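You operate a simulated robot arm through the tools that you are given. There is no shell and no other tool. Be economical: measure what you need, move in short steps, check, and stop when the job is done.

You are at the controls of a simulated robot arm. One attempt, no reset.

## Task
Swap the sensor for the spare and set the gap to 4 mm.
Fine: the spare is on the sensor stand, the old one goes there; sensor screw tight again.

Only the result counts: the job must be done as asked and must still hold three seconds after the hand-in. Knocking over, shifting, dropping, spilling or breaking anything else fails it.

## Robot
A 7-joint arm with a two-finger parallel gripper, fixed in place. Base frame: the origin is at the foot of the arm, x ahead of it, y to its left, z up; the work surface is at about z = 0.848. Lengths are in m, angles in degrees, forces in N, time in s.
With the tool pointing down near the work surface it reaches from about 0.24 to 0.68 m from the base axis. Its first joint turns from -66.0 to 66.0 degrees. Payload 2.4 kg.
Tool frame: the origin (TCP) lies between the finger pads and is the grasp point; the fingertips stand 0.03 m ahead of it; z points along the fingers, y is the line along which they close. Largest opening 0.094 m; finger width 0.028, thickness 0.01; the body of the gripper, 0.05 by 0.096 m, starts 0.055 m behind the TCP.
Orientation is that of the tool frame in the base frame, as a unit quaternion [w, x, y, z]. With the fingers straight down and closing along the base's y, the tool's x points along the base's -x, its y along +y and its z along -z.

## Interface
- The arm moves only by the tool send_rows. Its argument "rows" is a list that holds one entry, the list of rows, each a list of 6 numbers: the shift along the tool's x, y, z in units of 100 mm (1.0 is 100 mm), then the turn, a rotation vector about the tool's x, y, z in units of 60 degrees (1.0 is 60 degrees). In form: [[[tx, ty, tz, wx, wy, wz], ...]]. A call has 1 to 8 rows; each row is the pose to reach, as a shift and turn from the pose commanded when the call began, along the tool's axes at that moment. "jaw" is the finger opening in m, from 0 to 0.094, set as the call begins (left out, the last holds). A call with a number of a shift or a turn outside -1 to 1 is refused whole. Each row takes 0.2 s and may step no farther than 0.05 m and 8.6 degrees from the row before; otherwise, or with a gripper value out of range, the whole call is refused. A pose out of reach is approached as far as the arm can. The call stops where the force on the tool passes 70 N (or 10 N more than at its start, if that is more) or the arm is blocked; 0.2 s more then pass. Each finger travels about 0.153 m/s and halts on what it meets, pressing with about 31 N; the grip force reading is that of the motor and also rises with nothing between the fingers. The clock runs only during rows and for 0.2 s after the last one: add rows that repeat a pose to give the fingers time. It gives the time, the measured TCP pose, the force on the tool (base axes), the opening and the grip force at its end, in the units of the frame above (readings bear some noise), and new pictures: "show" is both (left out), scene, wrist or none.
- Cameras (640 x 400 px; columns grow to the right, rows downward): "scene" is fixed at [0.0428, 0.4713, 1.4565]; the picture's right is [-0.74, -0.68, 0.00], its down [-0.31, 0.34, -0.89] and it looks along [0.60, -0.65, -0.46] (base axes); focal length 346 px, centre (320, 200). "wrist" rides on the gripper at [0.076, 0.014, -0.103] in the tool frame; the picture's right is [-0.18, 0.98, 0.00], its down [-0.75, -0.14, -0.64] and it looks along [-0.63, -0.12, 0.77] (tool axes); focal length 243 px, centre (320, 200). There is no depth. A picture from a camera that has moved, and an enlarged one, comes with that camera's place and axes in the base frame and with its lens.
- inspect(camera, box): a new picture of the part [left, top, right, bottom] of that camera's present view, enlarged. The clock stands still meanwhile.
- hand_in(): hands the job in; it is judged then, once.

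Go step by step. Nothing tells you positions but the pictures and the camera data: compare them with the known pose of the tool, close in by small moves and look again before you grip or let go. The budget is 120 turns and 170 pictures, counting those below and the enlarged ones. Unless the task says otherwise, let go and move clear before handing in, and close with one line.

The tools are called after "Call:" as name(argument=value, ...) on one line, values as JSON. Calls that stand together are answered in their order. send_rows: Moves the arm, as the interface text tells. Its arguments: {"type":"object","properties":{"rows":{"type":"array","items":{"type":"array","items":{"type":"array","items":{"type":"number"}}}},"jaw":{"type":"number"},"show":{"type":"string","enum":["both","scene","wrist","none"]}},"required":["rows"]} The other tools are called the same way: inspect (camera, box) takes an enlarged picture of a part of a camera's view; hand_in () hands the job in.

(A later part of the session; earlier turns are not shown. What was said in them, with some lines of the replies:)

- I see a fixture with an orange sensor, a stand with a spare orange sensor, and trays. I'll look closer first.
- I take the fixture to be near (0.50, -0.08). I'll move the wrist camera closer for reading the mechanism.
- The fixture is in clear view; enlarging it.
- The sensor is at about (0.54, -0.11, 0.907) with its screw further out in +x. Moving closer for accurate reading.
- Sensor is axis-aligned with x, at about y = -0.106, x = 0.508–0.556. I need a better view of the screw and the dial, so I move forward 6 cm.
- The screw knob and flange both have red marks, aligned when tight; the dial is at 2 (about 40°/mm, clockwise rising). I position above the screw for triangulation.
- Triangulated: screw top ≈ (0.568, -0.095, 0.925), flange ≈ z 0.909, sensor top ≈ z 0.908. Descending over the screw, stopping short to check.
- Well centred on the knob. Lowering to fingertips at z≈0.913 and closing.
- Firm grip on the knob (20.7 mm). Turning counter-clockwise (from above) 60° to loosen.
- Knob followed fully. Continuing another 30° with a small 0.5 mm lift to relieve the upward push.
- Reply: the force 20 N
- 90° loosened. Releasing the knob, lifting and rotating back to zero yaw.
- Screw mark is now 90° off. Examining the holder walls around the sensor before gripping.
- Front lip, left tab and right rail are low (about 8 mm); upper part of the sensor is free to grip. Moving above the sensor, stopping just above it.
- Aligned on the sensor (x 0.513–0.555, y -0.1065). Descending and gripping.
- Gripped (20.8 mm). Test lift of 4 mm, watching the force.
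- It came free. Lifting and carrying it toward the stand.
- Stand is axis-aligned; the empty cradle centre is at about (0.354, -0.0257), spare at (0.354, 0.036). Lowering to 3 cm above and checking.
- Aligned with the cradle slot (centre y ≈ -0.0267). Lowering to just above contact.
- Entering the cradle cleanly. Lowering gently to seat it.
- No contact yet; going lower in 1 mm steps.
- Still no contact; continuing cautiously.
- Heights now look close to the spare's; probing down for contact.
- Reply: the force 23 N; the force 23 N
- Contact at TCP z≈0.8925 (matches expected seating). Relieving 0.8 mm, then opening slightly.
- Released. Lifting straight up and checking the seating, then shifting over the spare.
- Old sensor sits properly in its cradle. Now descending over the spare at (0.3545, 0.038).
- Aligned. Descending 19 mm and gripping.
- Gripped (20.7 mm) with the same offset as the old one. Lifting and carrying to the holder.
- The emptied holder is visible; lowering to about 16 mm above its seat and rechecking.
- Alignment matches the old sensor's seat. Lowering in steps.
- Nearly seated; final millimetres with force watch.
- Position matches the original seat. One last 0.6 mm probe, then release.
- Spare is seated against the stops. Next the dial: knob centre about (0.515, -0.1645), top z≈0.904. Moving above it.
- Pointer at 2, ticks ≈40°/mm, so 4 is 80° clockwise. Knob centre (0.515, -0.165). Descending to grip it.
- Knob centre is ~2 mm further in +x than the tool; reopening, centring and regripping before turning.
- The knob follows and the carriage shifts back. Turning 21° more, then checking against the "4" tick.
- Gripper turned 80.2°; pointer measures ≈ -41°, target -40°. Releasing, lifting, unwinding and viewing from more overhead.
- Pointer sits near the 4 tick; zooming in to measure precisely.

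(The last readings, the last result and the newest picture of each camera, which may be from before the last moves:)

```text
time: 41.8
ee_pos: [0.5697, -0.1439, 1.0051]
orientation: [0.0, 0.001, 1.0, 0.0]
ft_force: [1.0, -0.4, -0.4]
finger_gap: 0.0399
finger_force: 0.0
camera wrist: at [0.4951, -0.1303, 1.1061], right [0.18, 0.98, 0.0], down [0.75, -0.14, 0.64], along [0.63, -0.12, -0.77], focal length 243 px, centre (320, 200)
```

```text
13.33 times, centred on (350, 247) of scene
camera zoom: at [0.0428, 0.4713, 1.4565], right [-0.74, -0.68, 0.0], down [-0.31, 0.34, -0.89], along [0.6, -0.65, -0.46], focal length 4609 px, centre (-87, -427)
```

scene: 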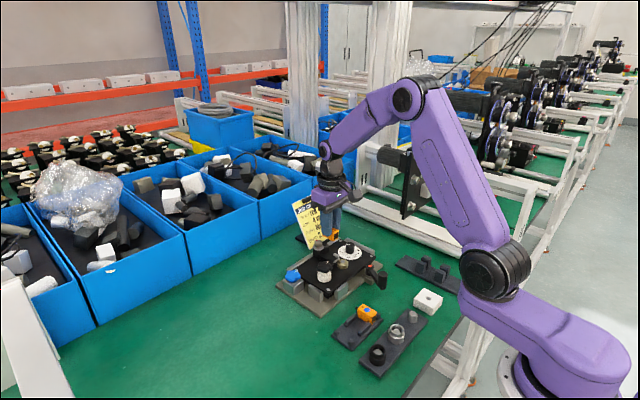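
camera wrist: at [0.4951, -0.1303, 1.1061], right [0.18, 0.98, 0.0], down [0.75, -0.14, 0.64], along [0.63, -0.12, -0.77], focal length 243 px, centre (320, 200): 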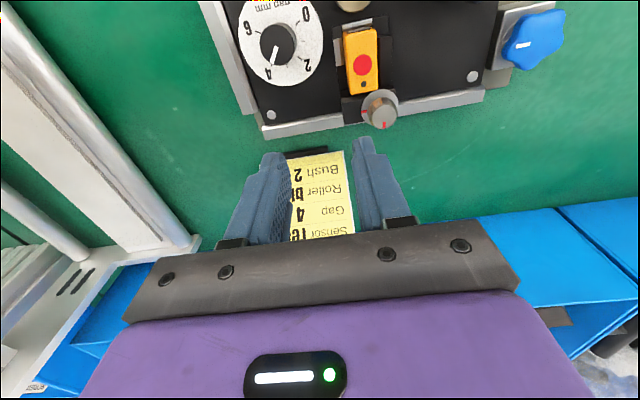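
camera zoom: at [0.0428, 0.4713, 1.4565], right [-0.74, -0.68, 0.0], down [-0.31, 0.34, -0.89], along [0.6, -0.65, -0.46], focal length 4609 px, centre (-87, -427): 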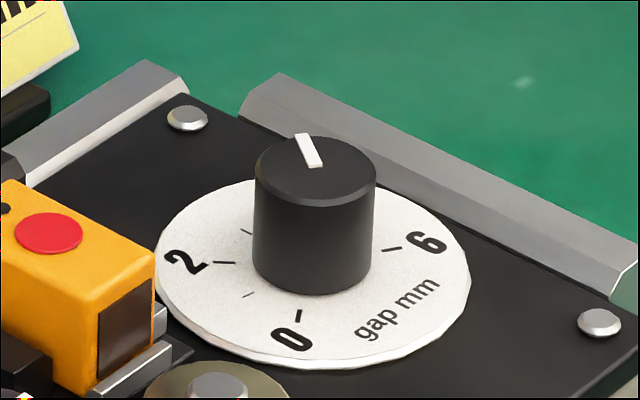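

Exact projection gives the ticks at 40° spacing and the pointer at ≈3.87 mm; about 5° more clockwise needed. Going back to regrip the knob.

Call:
send_rows(rows=[[[0.3, -0.1, 0, 0, 0, 0], [0.55, -0.2, 0, 0, 0, 0], [0.55, -0.2, 0.4, 0, 0, 0], [0.55, -0.2, 0.8, 0, 0, 0]]], show="none")

Call:
send_rows(rows=[[[0, 0, 0, 0, 0, 0], [0, 0, 0, 0, 0, 0]]], jaw=0.015, show="none")

Call:
inspect(camera="wrist", box=[280, 130, 360, 200])

Call:
send_rows(rows=[[[0, 0, 0, 0, 0, 0.04], [0, 0, 0, 0, 0, 0.08], [0, 0, 0, 0, 0, 0.1], [0, 0, 0, 0, 0, 0.1]]], show="none")

Call:
inspect(camera="wrist", box=[280, 130, 360, 200])

```text
time: 42.8
ee_pos: [0.5162, -0.1639, 0.9249]
orientation: [0.0, 0.0, 1.0, 0.0]
ft_force: [0.3, -0.1, -0.5]
finger_gap: 0.0402
finger_force: 0.1
```

```text
time: 43.4
ee_pos: [0.5161, -0.1664, 0.9242]
orientation: [0.0, 0.0, 1.0, 0.0]
ft_force: [0.5, -4.4, -0.2]
finger_gap: 0.0239
finger_force: 30.4
```

```text
5.71 times, centred on (320, 165) of wrist
camera zoom: at [0.4408, -0.151, 1.025], right [0.19, 0.98, 0.0], down [0.75, -0.14, 0.64], along [0.63, -0.12, -0.77], focal length 1386 px, centre (320, 400)
```

zoom: 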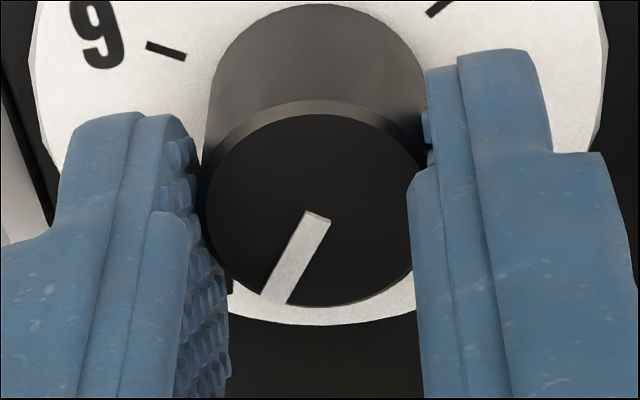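

```text
time: 44.4
ee_pos: [0.5175, -0.1647, 0.9242]
orientation: [-0.002, 0.053, 0.999, 0.0]
ft_force: [-3.2, -3.0, -6.6]
finger_gap: 0.0241
finger_force: 31.2
```

```text
5.71 times, centred on (320, 165) of wrist
camera zoom: at [0.4431, -0.1432, 1.0254], right [0.29, 0.96, 0.0], down [0.74, -0.22, 0.64], along [0.61, -0.18, -0.77], focal length 1386 px, centre (320, 400)
```

zoom: 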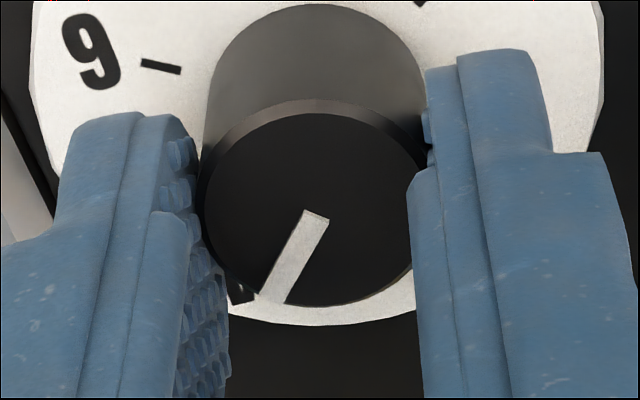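

Knob turned 6° with no slip: pointer now ≈ -40.5°. Releasing, lifting and remeasuring.

Call:
send_rows(rows=[[[0, 0, 0, 0, 0, 0], [0, 0, 0, 0, 0, 0]]], jaw=0.04, show="none")

Call:
inspect(camera="wrist", box=[280, 130, 360, 200])

Call:
send_rows(rows=[[[0, 0, -0.4, 0, 0, 0], [0, 0, -0.8, 0, 0, 0], [-0.3, 0.1, -0.8, 0, 0, -0.05], [-0.55, 0.2, -0.8, 0, 0, -0.1]]], show="none")

Call:
inspect(camera="wrist", box=[250, 10, 330, 80])

```text
time: 45.0
ee_pos: [0.5171, -0.1652, 0.9257]
orientation: [0.001, 0.052, 0.999, 0.0]
ft_force: [-0.4, 0.0, -0.7]
finger_gap: 0.0401
finger_force: 0.0
```

```text
5.71 times, centred on (320, 165) of wrist
camera zoom: at [0.4438, -0.1431, 1.0258], right [0.29, 0.96, 0.0], down [0.73, -0.22, 0.64], along [0.62, -0.18, -0.77], focal length 1386 px, centre (320, 400)
```

zoom: 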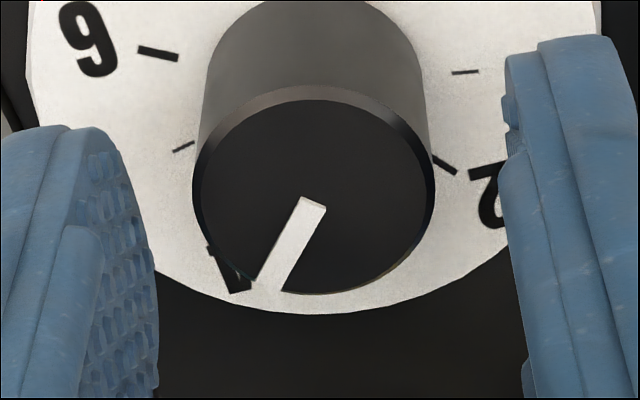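

```text
time: 46.0
ee_pos: [0.5735, -0.1514, 1.0051]
orientation: [0.0, 0.0, 1.0, 0.0]
ft_force: [-0.2, -0.4, -0.4]
finger_gap: 0.0398
finger_force: 0.2
```

```text
5.71 times, centred on (290, 45) of wrist
camera zoom: at [0.497, -0.1368, 1.1063], right [0.18, 0.98, 0.0], down [0.75, -0.14, 0.64], along [0.63, -0.12, -0.77], focal length 1386 px, centre (491, 1086)
```

zoom: 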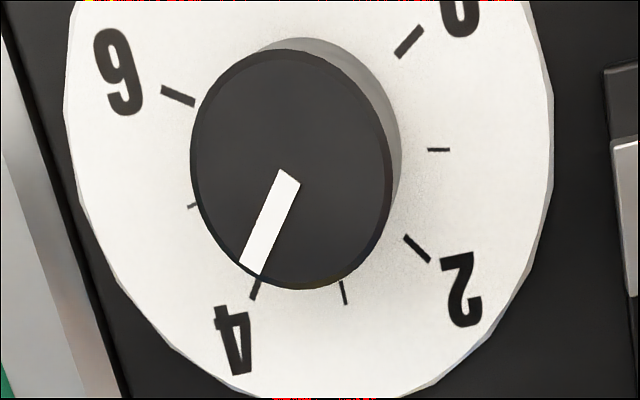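

Pointer now measures -40.2°, i.e. 4.0 mm. Now over to the screw to look at its new position.

Call:
send_rows(rows=[[[0, 0.3, 0, 0, 0, 0], [0, 0.54, 0, 0, 0, 0]]], jaw=0.05, show="wrist")

Call:
inspect(camera="wrist", box=[240, 10, 380, 150])

```text
time: 46.6
ee_pos: [0.5743, -0.0961, 1.0035]
orientation: [0.0, -0.001, 1.0, 0.001]
ft_force: [-0.2, 0.9, 0.4]
finger_gap: 0.0498
finger_force: 0.2
camera wrist: at [0.4991, -0.0821, 1.1052], right [0.18, 0.98, 0.0], down [0.75, -0.14, 0.64], along [0.63, -0.12, -0.77], focal length 243 px, centre (320, 200)
```

wrist: 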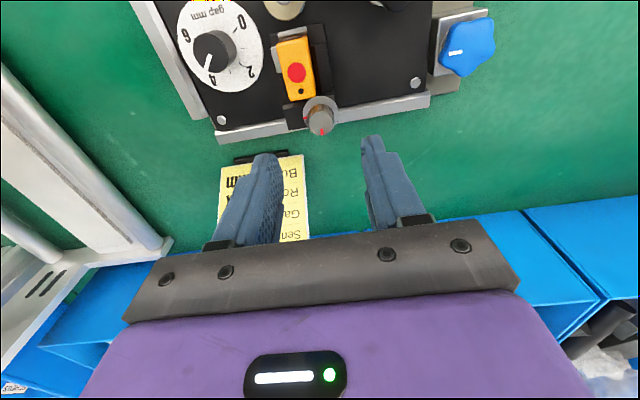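

```text
2.86 times, centred on (310, 80) of wrist
camera zoom: at [0.4991, -0.0821, 1.1052], right [0.18, 0.98, 0.0], down [0.75, -0.14, 0.64], along [0.63, -0.12, -0.77], focal length 693 px, centre (349, 543)
```

zoom: 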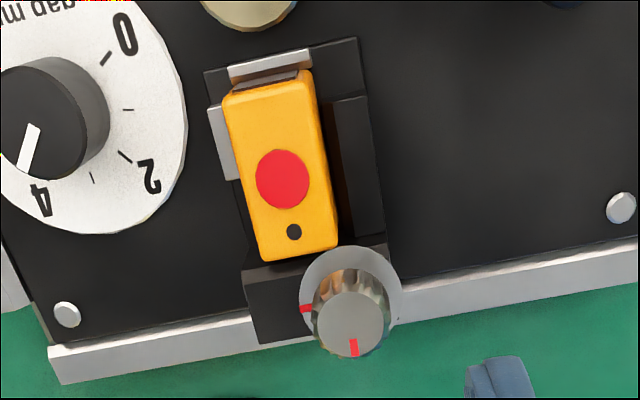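

Screw is now ≈ (0.571, -0.096); it's 3 mm behind the tool centre. Correcting and descending.

Call:
send_rows(rows=[[[0.033, 0, 0.2, 0, 0, 0], [0.033, 0, 0.42, 0, 0, 0]]], show="none")

Call:
inspect(camera="wrist", box=[240, 80, 400, 200])

Call:
inspect(camera="scene", box=[300, 205, 360, 255])

```text
time: 47.2
ee_pos: [0.5698, -0.098, 0.9621]
orientation: [0.0, 0.0, 1.0, 0.0]
ft_force: [0.4, -0.1, -0.2]
finger_gap: 0.0499
finger_force: 0.0
```

```text
3.33 times, centred on (320, 140) of wrist
camera zoom: at [0.4945, -0.0835, 1.0638], right [0.18, 0.98, 0.0], down [0.75, -0.14, 0.64], along [0.63, -0.12, -0.77], focal length 809 px, centre (320, 400)
```

zoom: 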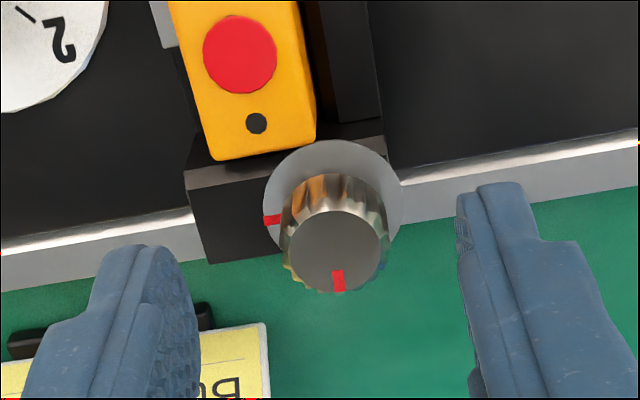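

```text
8.00 times, centred on (330, 230) of scene
camera zoom: at [0.0428, 0.4713, 1.4565], right [-0.74, -0.68, 0.0], down [-0.31, 0.34, -0.89], along [0.6, -0.65, -0.46], focal length 2765 px, centre (240, -40)
```

zoom: 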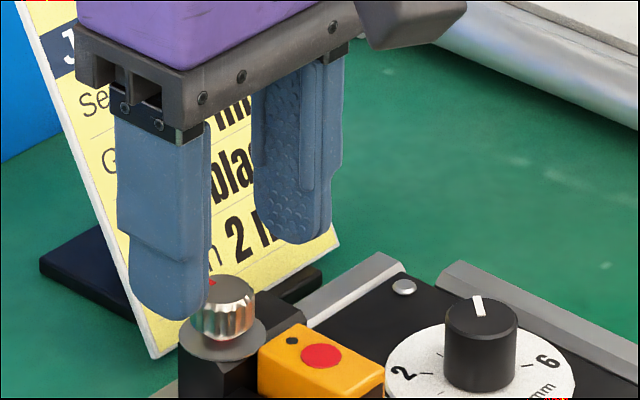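

Knob is 2.4 mm to +y of tool centre; correcting, lowering, gripping and turning clockwise 59°.

Call:
send_rows(rows=[[[-0.008, 0.024, 0.08, 0, 0, 0], [-0.008, 0.024, 0.185, 0, 0, 0]]], show="none")

Call:
send_rows(rows=[[[0, 0, 0, 0, 0, 0], [0, 0, 0, 0, 0, 0]]], jaw=0.01, show="none")

Call:
inspect(camera="wrist", box=[270, 120, 370, 200])

Call:
send_rows(rows=[[[0, 0, 0, 0, 0, 0.14], [0, 0, 0, 0, 0, 0.28], [0, 0, 0, 0, 0, 0.42], [0, 0, 0, 0, 0, 0.56], [0, 0, 0, 0, 0, 0.7], [0, 0, 0, 0, 0, 0.84], [0, 0, 0, 0, 0, 0.98]]], show="none")

Call:
inspect(camera="wrist", box=[270, 110, 370, 200])

```text
time: 47.8
ee_pos: [0.5713, -0.0955, 0.9447]
orientation: [0.0, 0.0, 1.0, 0.0]
ft_force: [0.7, -0.3, 0.6]
finger_gap: 0.0499
finger_force: 0.0
```

```text
time: 48.4
ee_pos: [0.5706, -0.0952, 0.9446]
orientation: [0.0, 0.001, 1.0, 0.0]
ft_force: [0.1, 2.1, 0.1]
finger_gap: 0.0208
finger_force: 30.8
```

```text
5.00 times, centred on (320, 160) of wrist
camera zoom: at [0.4954, -0.081, 1.0456], right [0.18, 0.98, 0.0], down [0.75, -0.14, 0.64], along [0.63, -0.12, -0.77], focal length 1213 px, centre (320, 400)
```

zoom: 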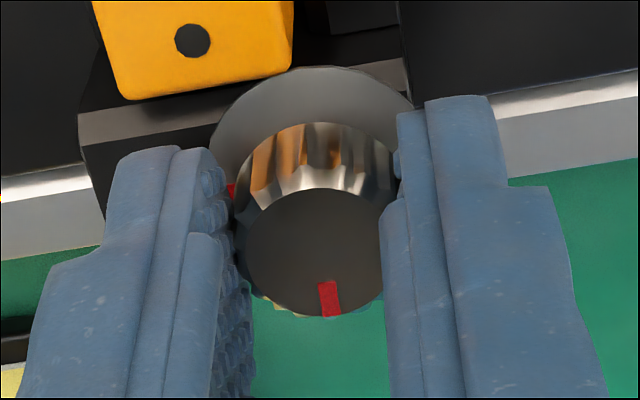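

```text
time: 50.0
ee_pos: [0.5719, -0.0951, 0.9437]
orientation: [-0.001, 0.493, 0.87, -0.001]
ft_force: [1.9, 5.7, -12.6]
finger_gap: 0.0207
finger_force: 30.8
```

```text
4.44 times, centred on (320, 155) of wrist
camera zoom: at [0.5453, -0.0218, 1.0448], right [0.94, 0.35, 0.0], down [0.27, -0.72, 0.64], along [0.22, -0.6, -0.77], focal length 1078 px, centre (320, 400)
```

zoom: 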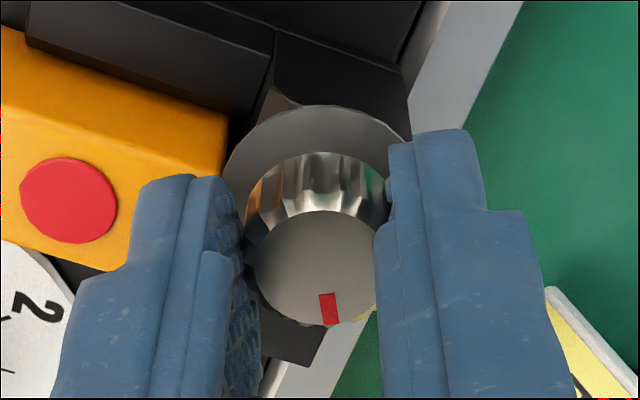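

Knob follows. Turning the remaining ~32°.

Call:
send_rows(rows=[[[0, 0, 0, 0, 0, 0.13], [0, 0, 0, 0, 0, 0.26], [0, 0, 0, 0, 0, 0.39], [0, 0, 0, 0, 0, 0.53], [0, 0, 0, 0, 0, 0.53]]], show="none")

Call:
inspect(camera="wrist", box=[270, 110, 370, 200])

Call:
inspect(camera="scene", box=[310, 220, 360, 260])

```text
time: 51.2
ee_pos: [0.5724, -0.0946, 0.9445]
orientation: [0.0, 0.711, 0.703, 0.0]
ft_force: [7.4, 7.8, -8.8]
finger_gap: 0.0208
finger_force: 31.5
```

```text
4.44 times, centred on (320, 155) of wrist
camera zoom: at [0.5875, -0.0188, 1.0458], right [0.98, -0.2, 0.0], down [-0.15, -0.75, 0.64], along [-0.12, -0.63, -0.77], focal length 1078 px, centre (320, 400)
```

zoom: 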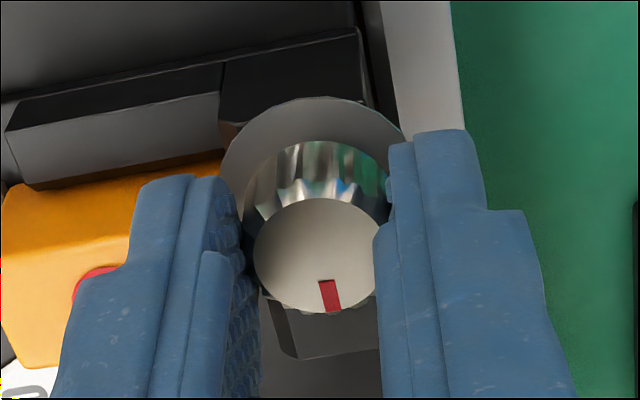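

```text
10.00 times, centred on (335, 240) of scene
camera zoom: at [0.0434, 0.4715, 1.4565], right [-0.74, -0.68, 0.0], down [-0.31, 0.34, -0.89], along [0.6, -0.65, -0.46], focal length 3457 px, centre (170, -200)
```

zoom: 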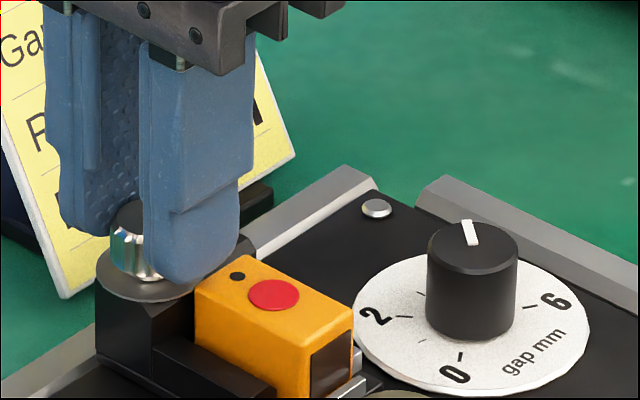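

Turned 90.6° total. Releasing, lifting, and checking the mark alignment.

Call:
send_rows(rows=[[[0, 0, 0, 0, 0, 0], [0, 0, 0, 0, 0, 0], [0, 0, -0.4, 0, 0, 0], [0, 0, -0.7, 0, 0, 0]]], jaw=0.036, show="wrist")

Call:
inspect(camera="wrist", box=[270, 60, 370, 140])

```text
time: 52.2
ee_pos: [0.5708, -0.0927, 1.0128]
orientation: [0.0, 0.711, 0.704, 0.0]
ft_force: [0.0, -0.2, 0.3]
finger_gap: 0.036
finger_force: 0.0
camera wrist: at [0.5869, -0.0178, 1.115], right [0.98, -0.19, 0.0], down [-0.15, -0.75, 0.64], along [-0.13, -0.63, -0.77], focal length 243 px, centre (320, 200)
```

wrist: 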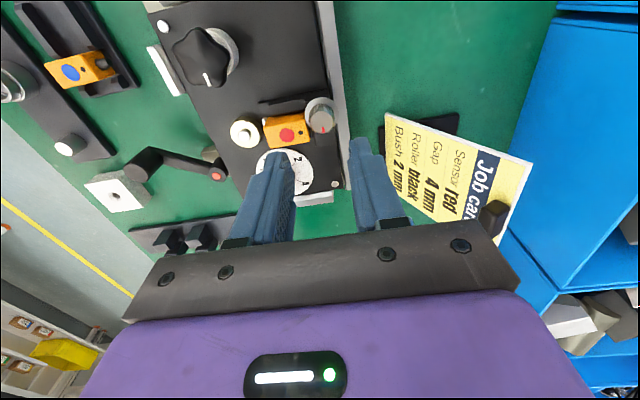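

```text
5.00 times, centred on (320, 100) of wrist
camera zoom: at [0.5869, -0.0178, 1.115], right [0.98, -0.19, 0.0], down [-0.15, -0.75, 0.64], along [-0.13, -0.63, -0.77], focal length 1213 px, centre (320, 700)
```

zoom: 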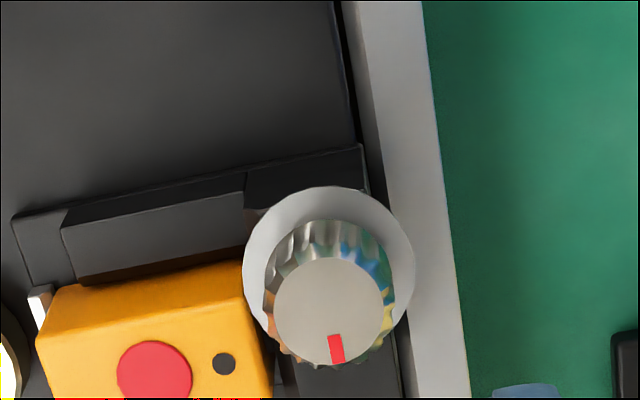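

The mark points about to -y. Unwinding to compare it with the flange mark.

Call:
send_rows(rows=[[[0, 0, 0, 0, 0, -0.14], [0, 0, 0, 0, 0, -0.28], [0, 0, 0, 0, 0, -0.42], [0, 0, 0, 0, 0, -0.56], [0, 0, 0, 0, 0, -0.7], [0, 0, 0, 0, 0, -0.84], [0, 0, 0, 0, 0, -0.98]]], show="none")

Call:
send_rows(rows=[[[0, 0, 0, 0, 0, -0.14], [0, 0, 0, 0, 0, -0.28], [0, 0, 0, 0, 0, -0.42], [0, 0, 0, 0, 0, -0.53]]], show="wrist")

Call:
inspect(camera="wrist", box=[270, 60, 370, 140])

Call:
inspect(camera="scene", box=[315, 235, 365, 270])

```text
time: 53.8
ee_pos: [0.5702, -0.0942, 1.0135]
orientation: [0.001, 0.272, 0.962, 0.001]
ft_force: [-0.6, 0.1, 0.2]
finger_gap: 0.0358
finger_force: 0.0
```

```text
time: 54.8
ee_pos: [0.5711, -0.0954, 1.0153]
orientation: [0.0, -0.001, 1.0, 0.001]
ft_force: [0.1, 0.8, -0.8]
finger_gap: 0.0361
finger_force: 0.0
camera wrist: at [0.4948, -0.0812, 1.1158], right [0.18, 0.98, 0.0], down [0.75, -0.14, 0.64], along [0.63, -0.12, -0.77], focal length 243 px, centre (320, 200)
```

wrist: 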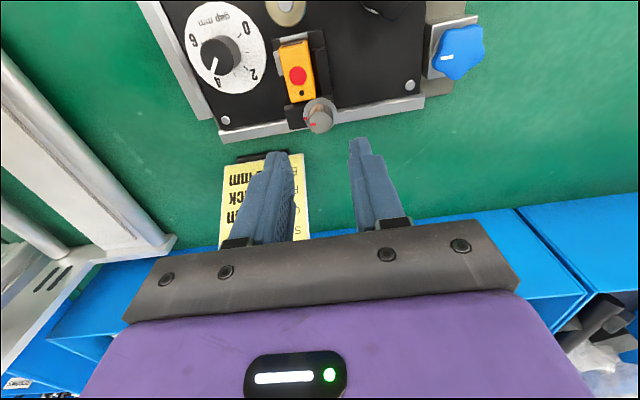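

```text
5.00 times, centred on (320, 100) of wrist
camera zoom: at [0.4948, -0.0812, 1.1158], right [0.18, 0.98, 0.0], down [0.75, -0.14, 0.64], along [0.63, -0.12, -0.77], focal length 1213 px, centre (320, 700)
```

zoom: 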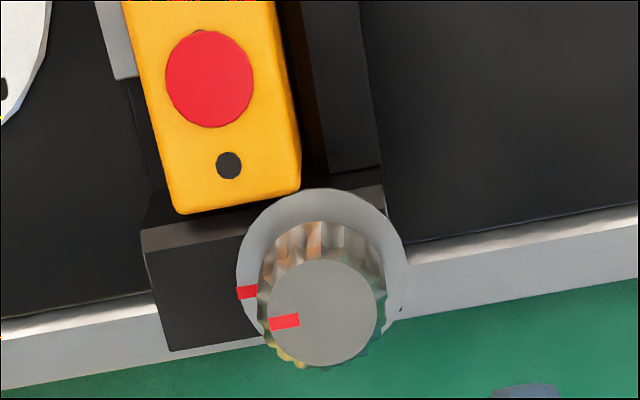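

```text
11.43 times, centred on (340, 252) of scene
camera zoom: at [0.0428, 0.4713, 1.4565], right [-0.74, -0.68, 0.0], down [-0.31, 0.34, -0.89], along [0.6, -0.65, -0.46], focal length 3950 px, centre (91, -400)
```

zoom: 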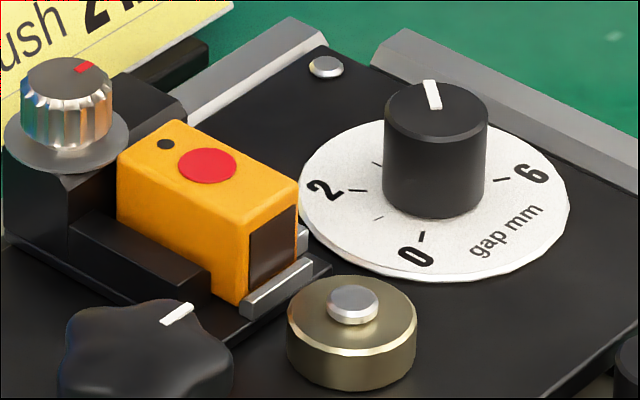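

Screw mark is aligned as originally (≈ -89° both), the sensor is clamped and the dial reads 4. Backing off and making a last check of everything.

Call:
send_rows(rows=[[[0, 0, -0.3, 0, 0, 0], [0.3, 0.1, -0.6, 0, 0, 0], [0.6, 0.2, -0.9, 0, 0, 0]]])

Call:
inspect(camera="scene", box=[270, 220, 430, 350])

Call:
inspect(camera="wrist", box=[230, 100, 350, 200])

```text
time: 55.6
ee_pos: [0.5099, -0.0765, 1.1046]
orientation: [0.0, 0.0, 1.0, 0.0]
ft_force: [-0.5, 0.3, 0.9]
finger_gap: 0.036
finger_force: 0.0
camera wrist: at [0.4342, -0.0623, 1.2061], right [0.18, 0.98, 0.0], down [0.75, -0.14, 0.64], along [0.63, -0.12, -0.77], focal length 243 px, centre (320, 200)
```

scene: 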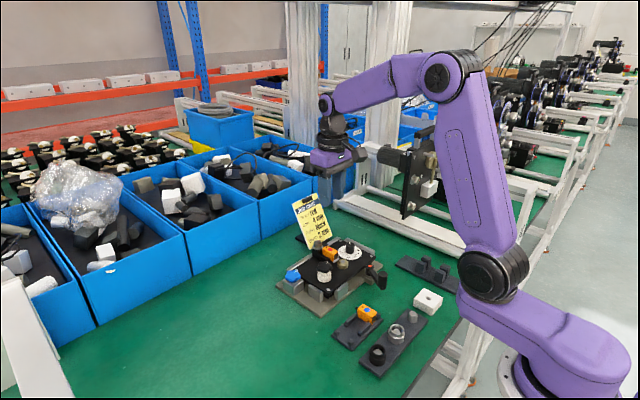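
wrist: 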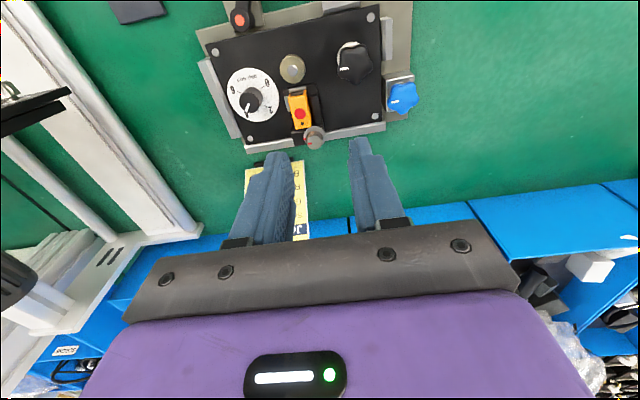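

```text
3.08 times, centred on (350, 285) of scene
camera zoom: at [0.0429, 0.4713, 1.4565], right [-0.74, -0.68, 0.0], down [-0.31, 0.34, -0.89], along [0.6, -0.65, -0.46], focal length 1064 px, centre (228, -62)
```

zoom: 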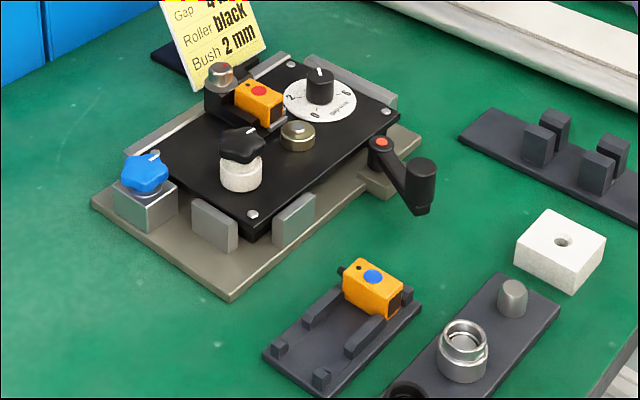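

```text
4.00 times, centred on (290, 150) of wrist
camera zoom: at [0.4342, -0.0623, 1.2061], right [0.18, 0.98, 0.0], down [0.75, -0.14, 0.64], along [0.63, -0.12, -0.77], focal length 970 px, centre (440, 400)
```

zoom: 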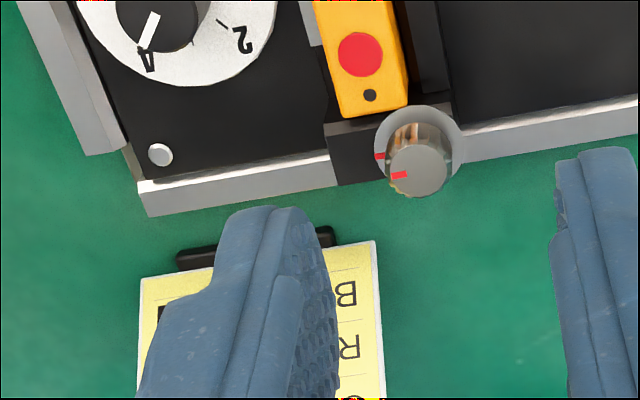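

Everything is in place: the spare is in the holder, the old sensor is on the stand, the dial reads 4 and the screw is tight. Handing in.

Call:
hand_in()

```text
The job is handed in.
```

The job is handed in: the red spare is in the holder, the old blue sensor is on the stand, the gap dial is at 4 mm, and the sensor screw is back at its original tight mark.
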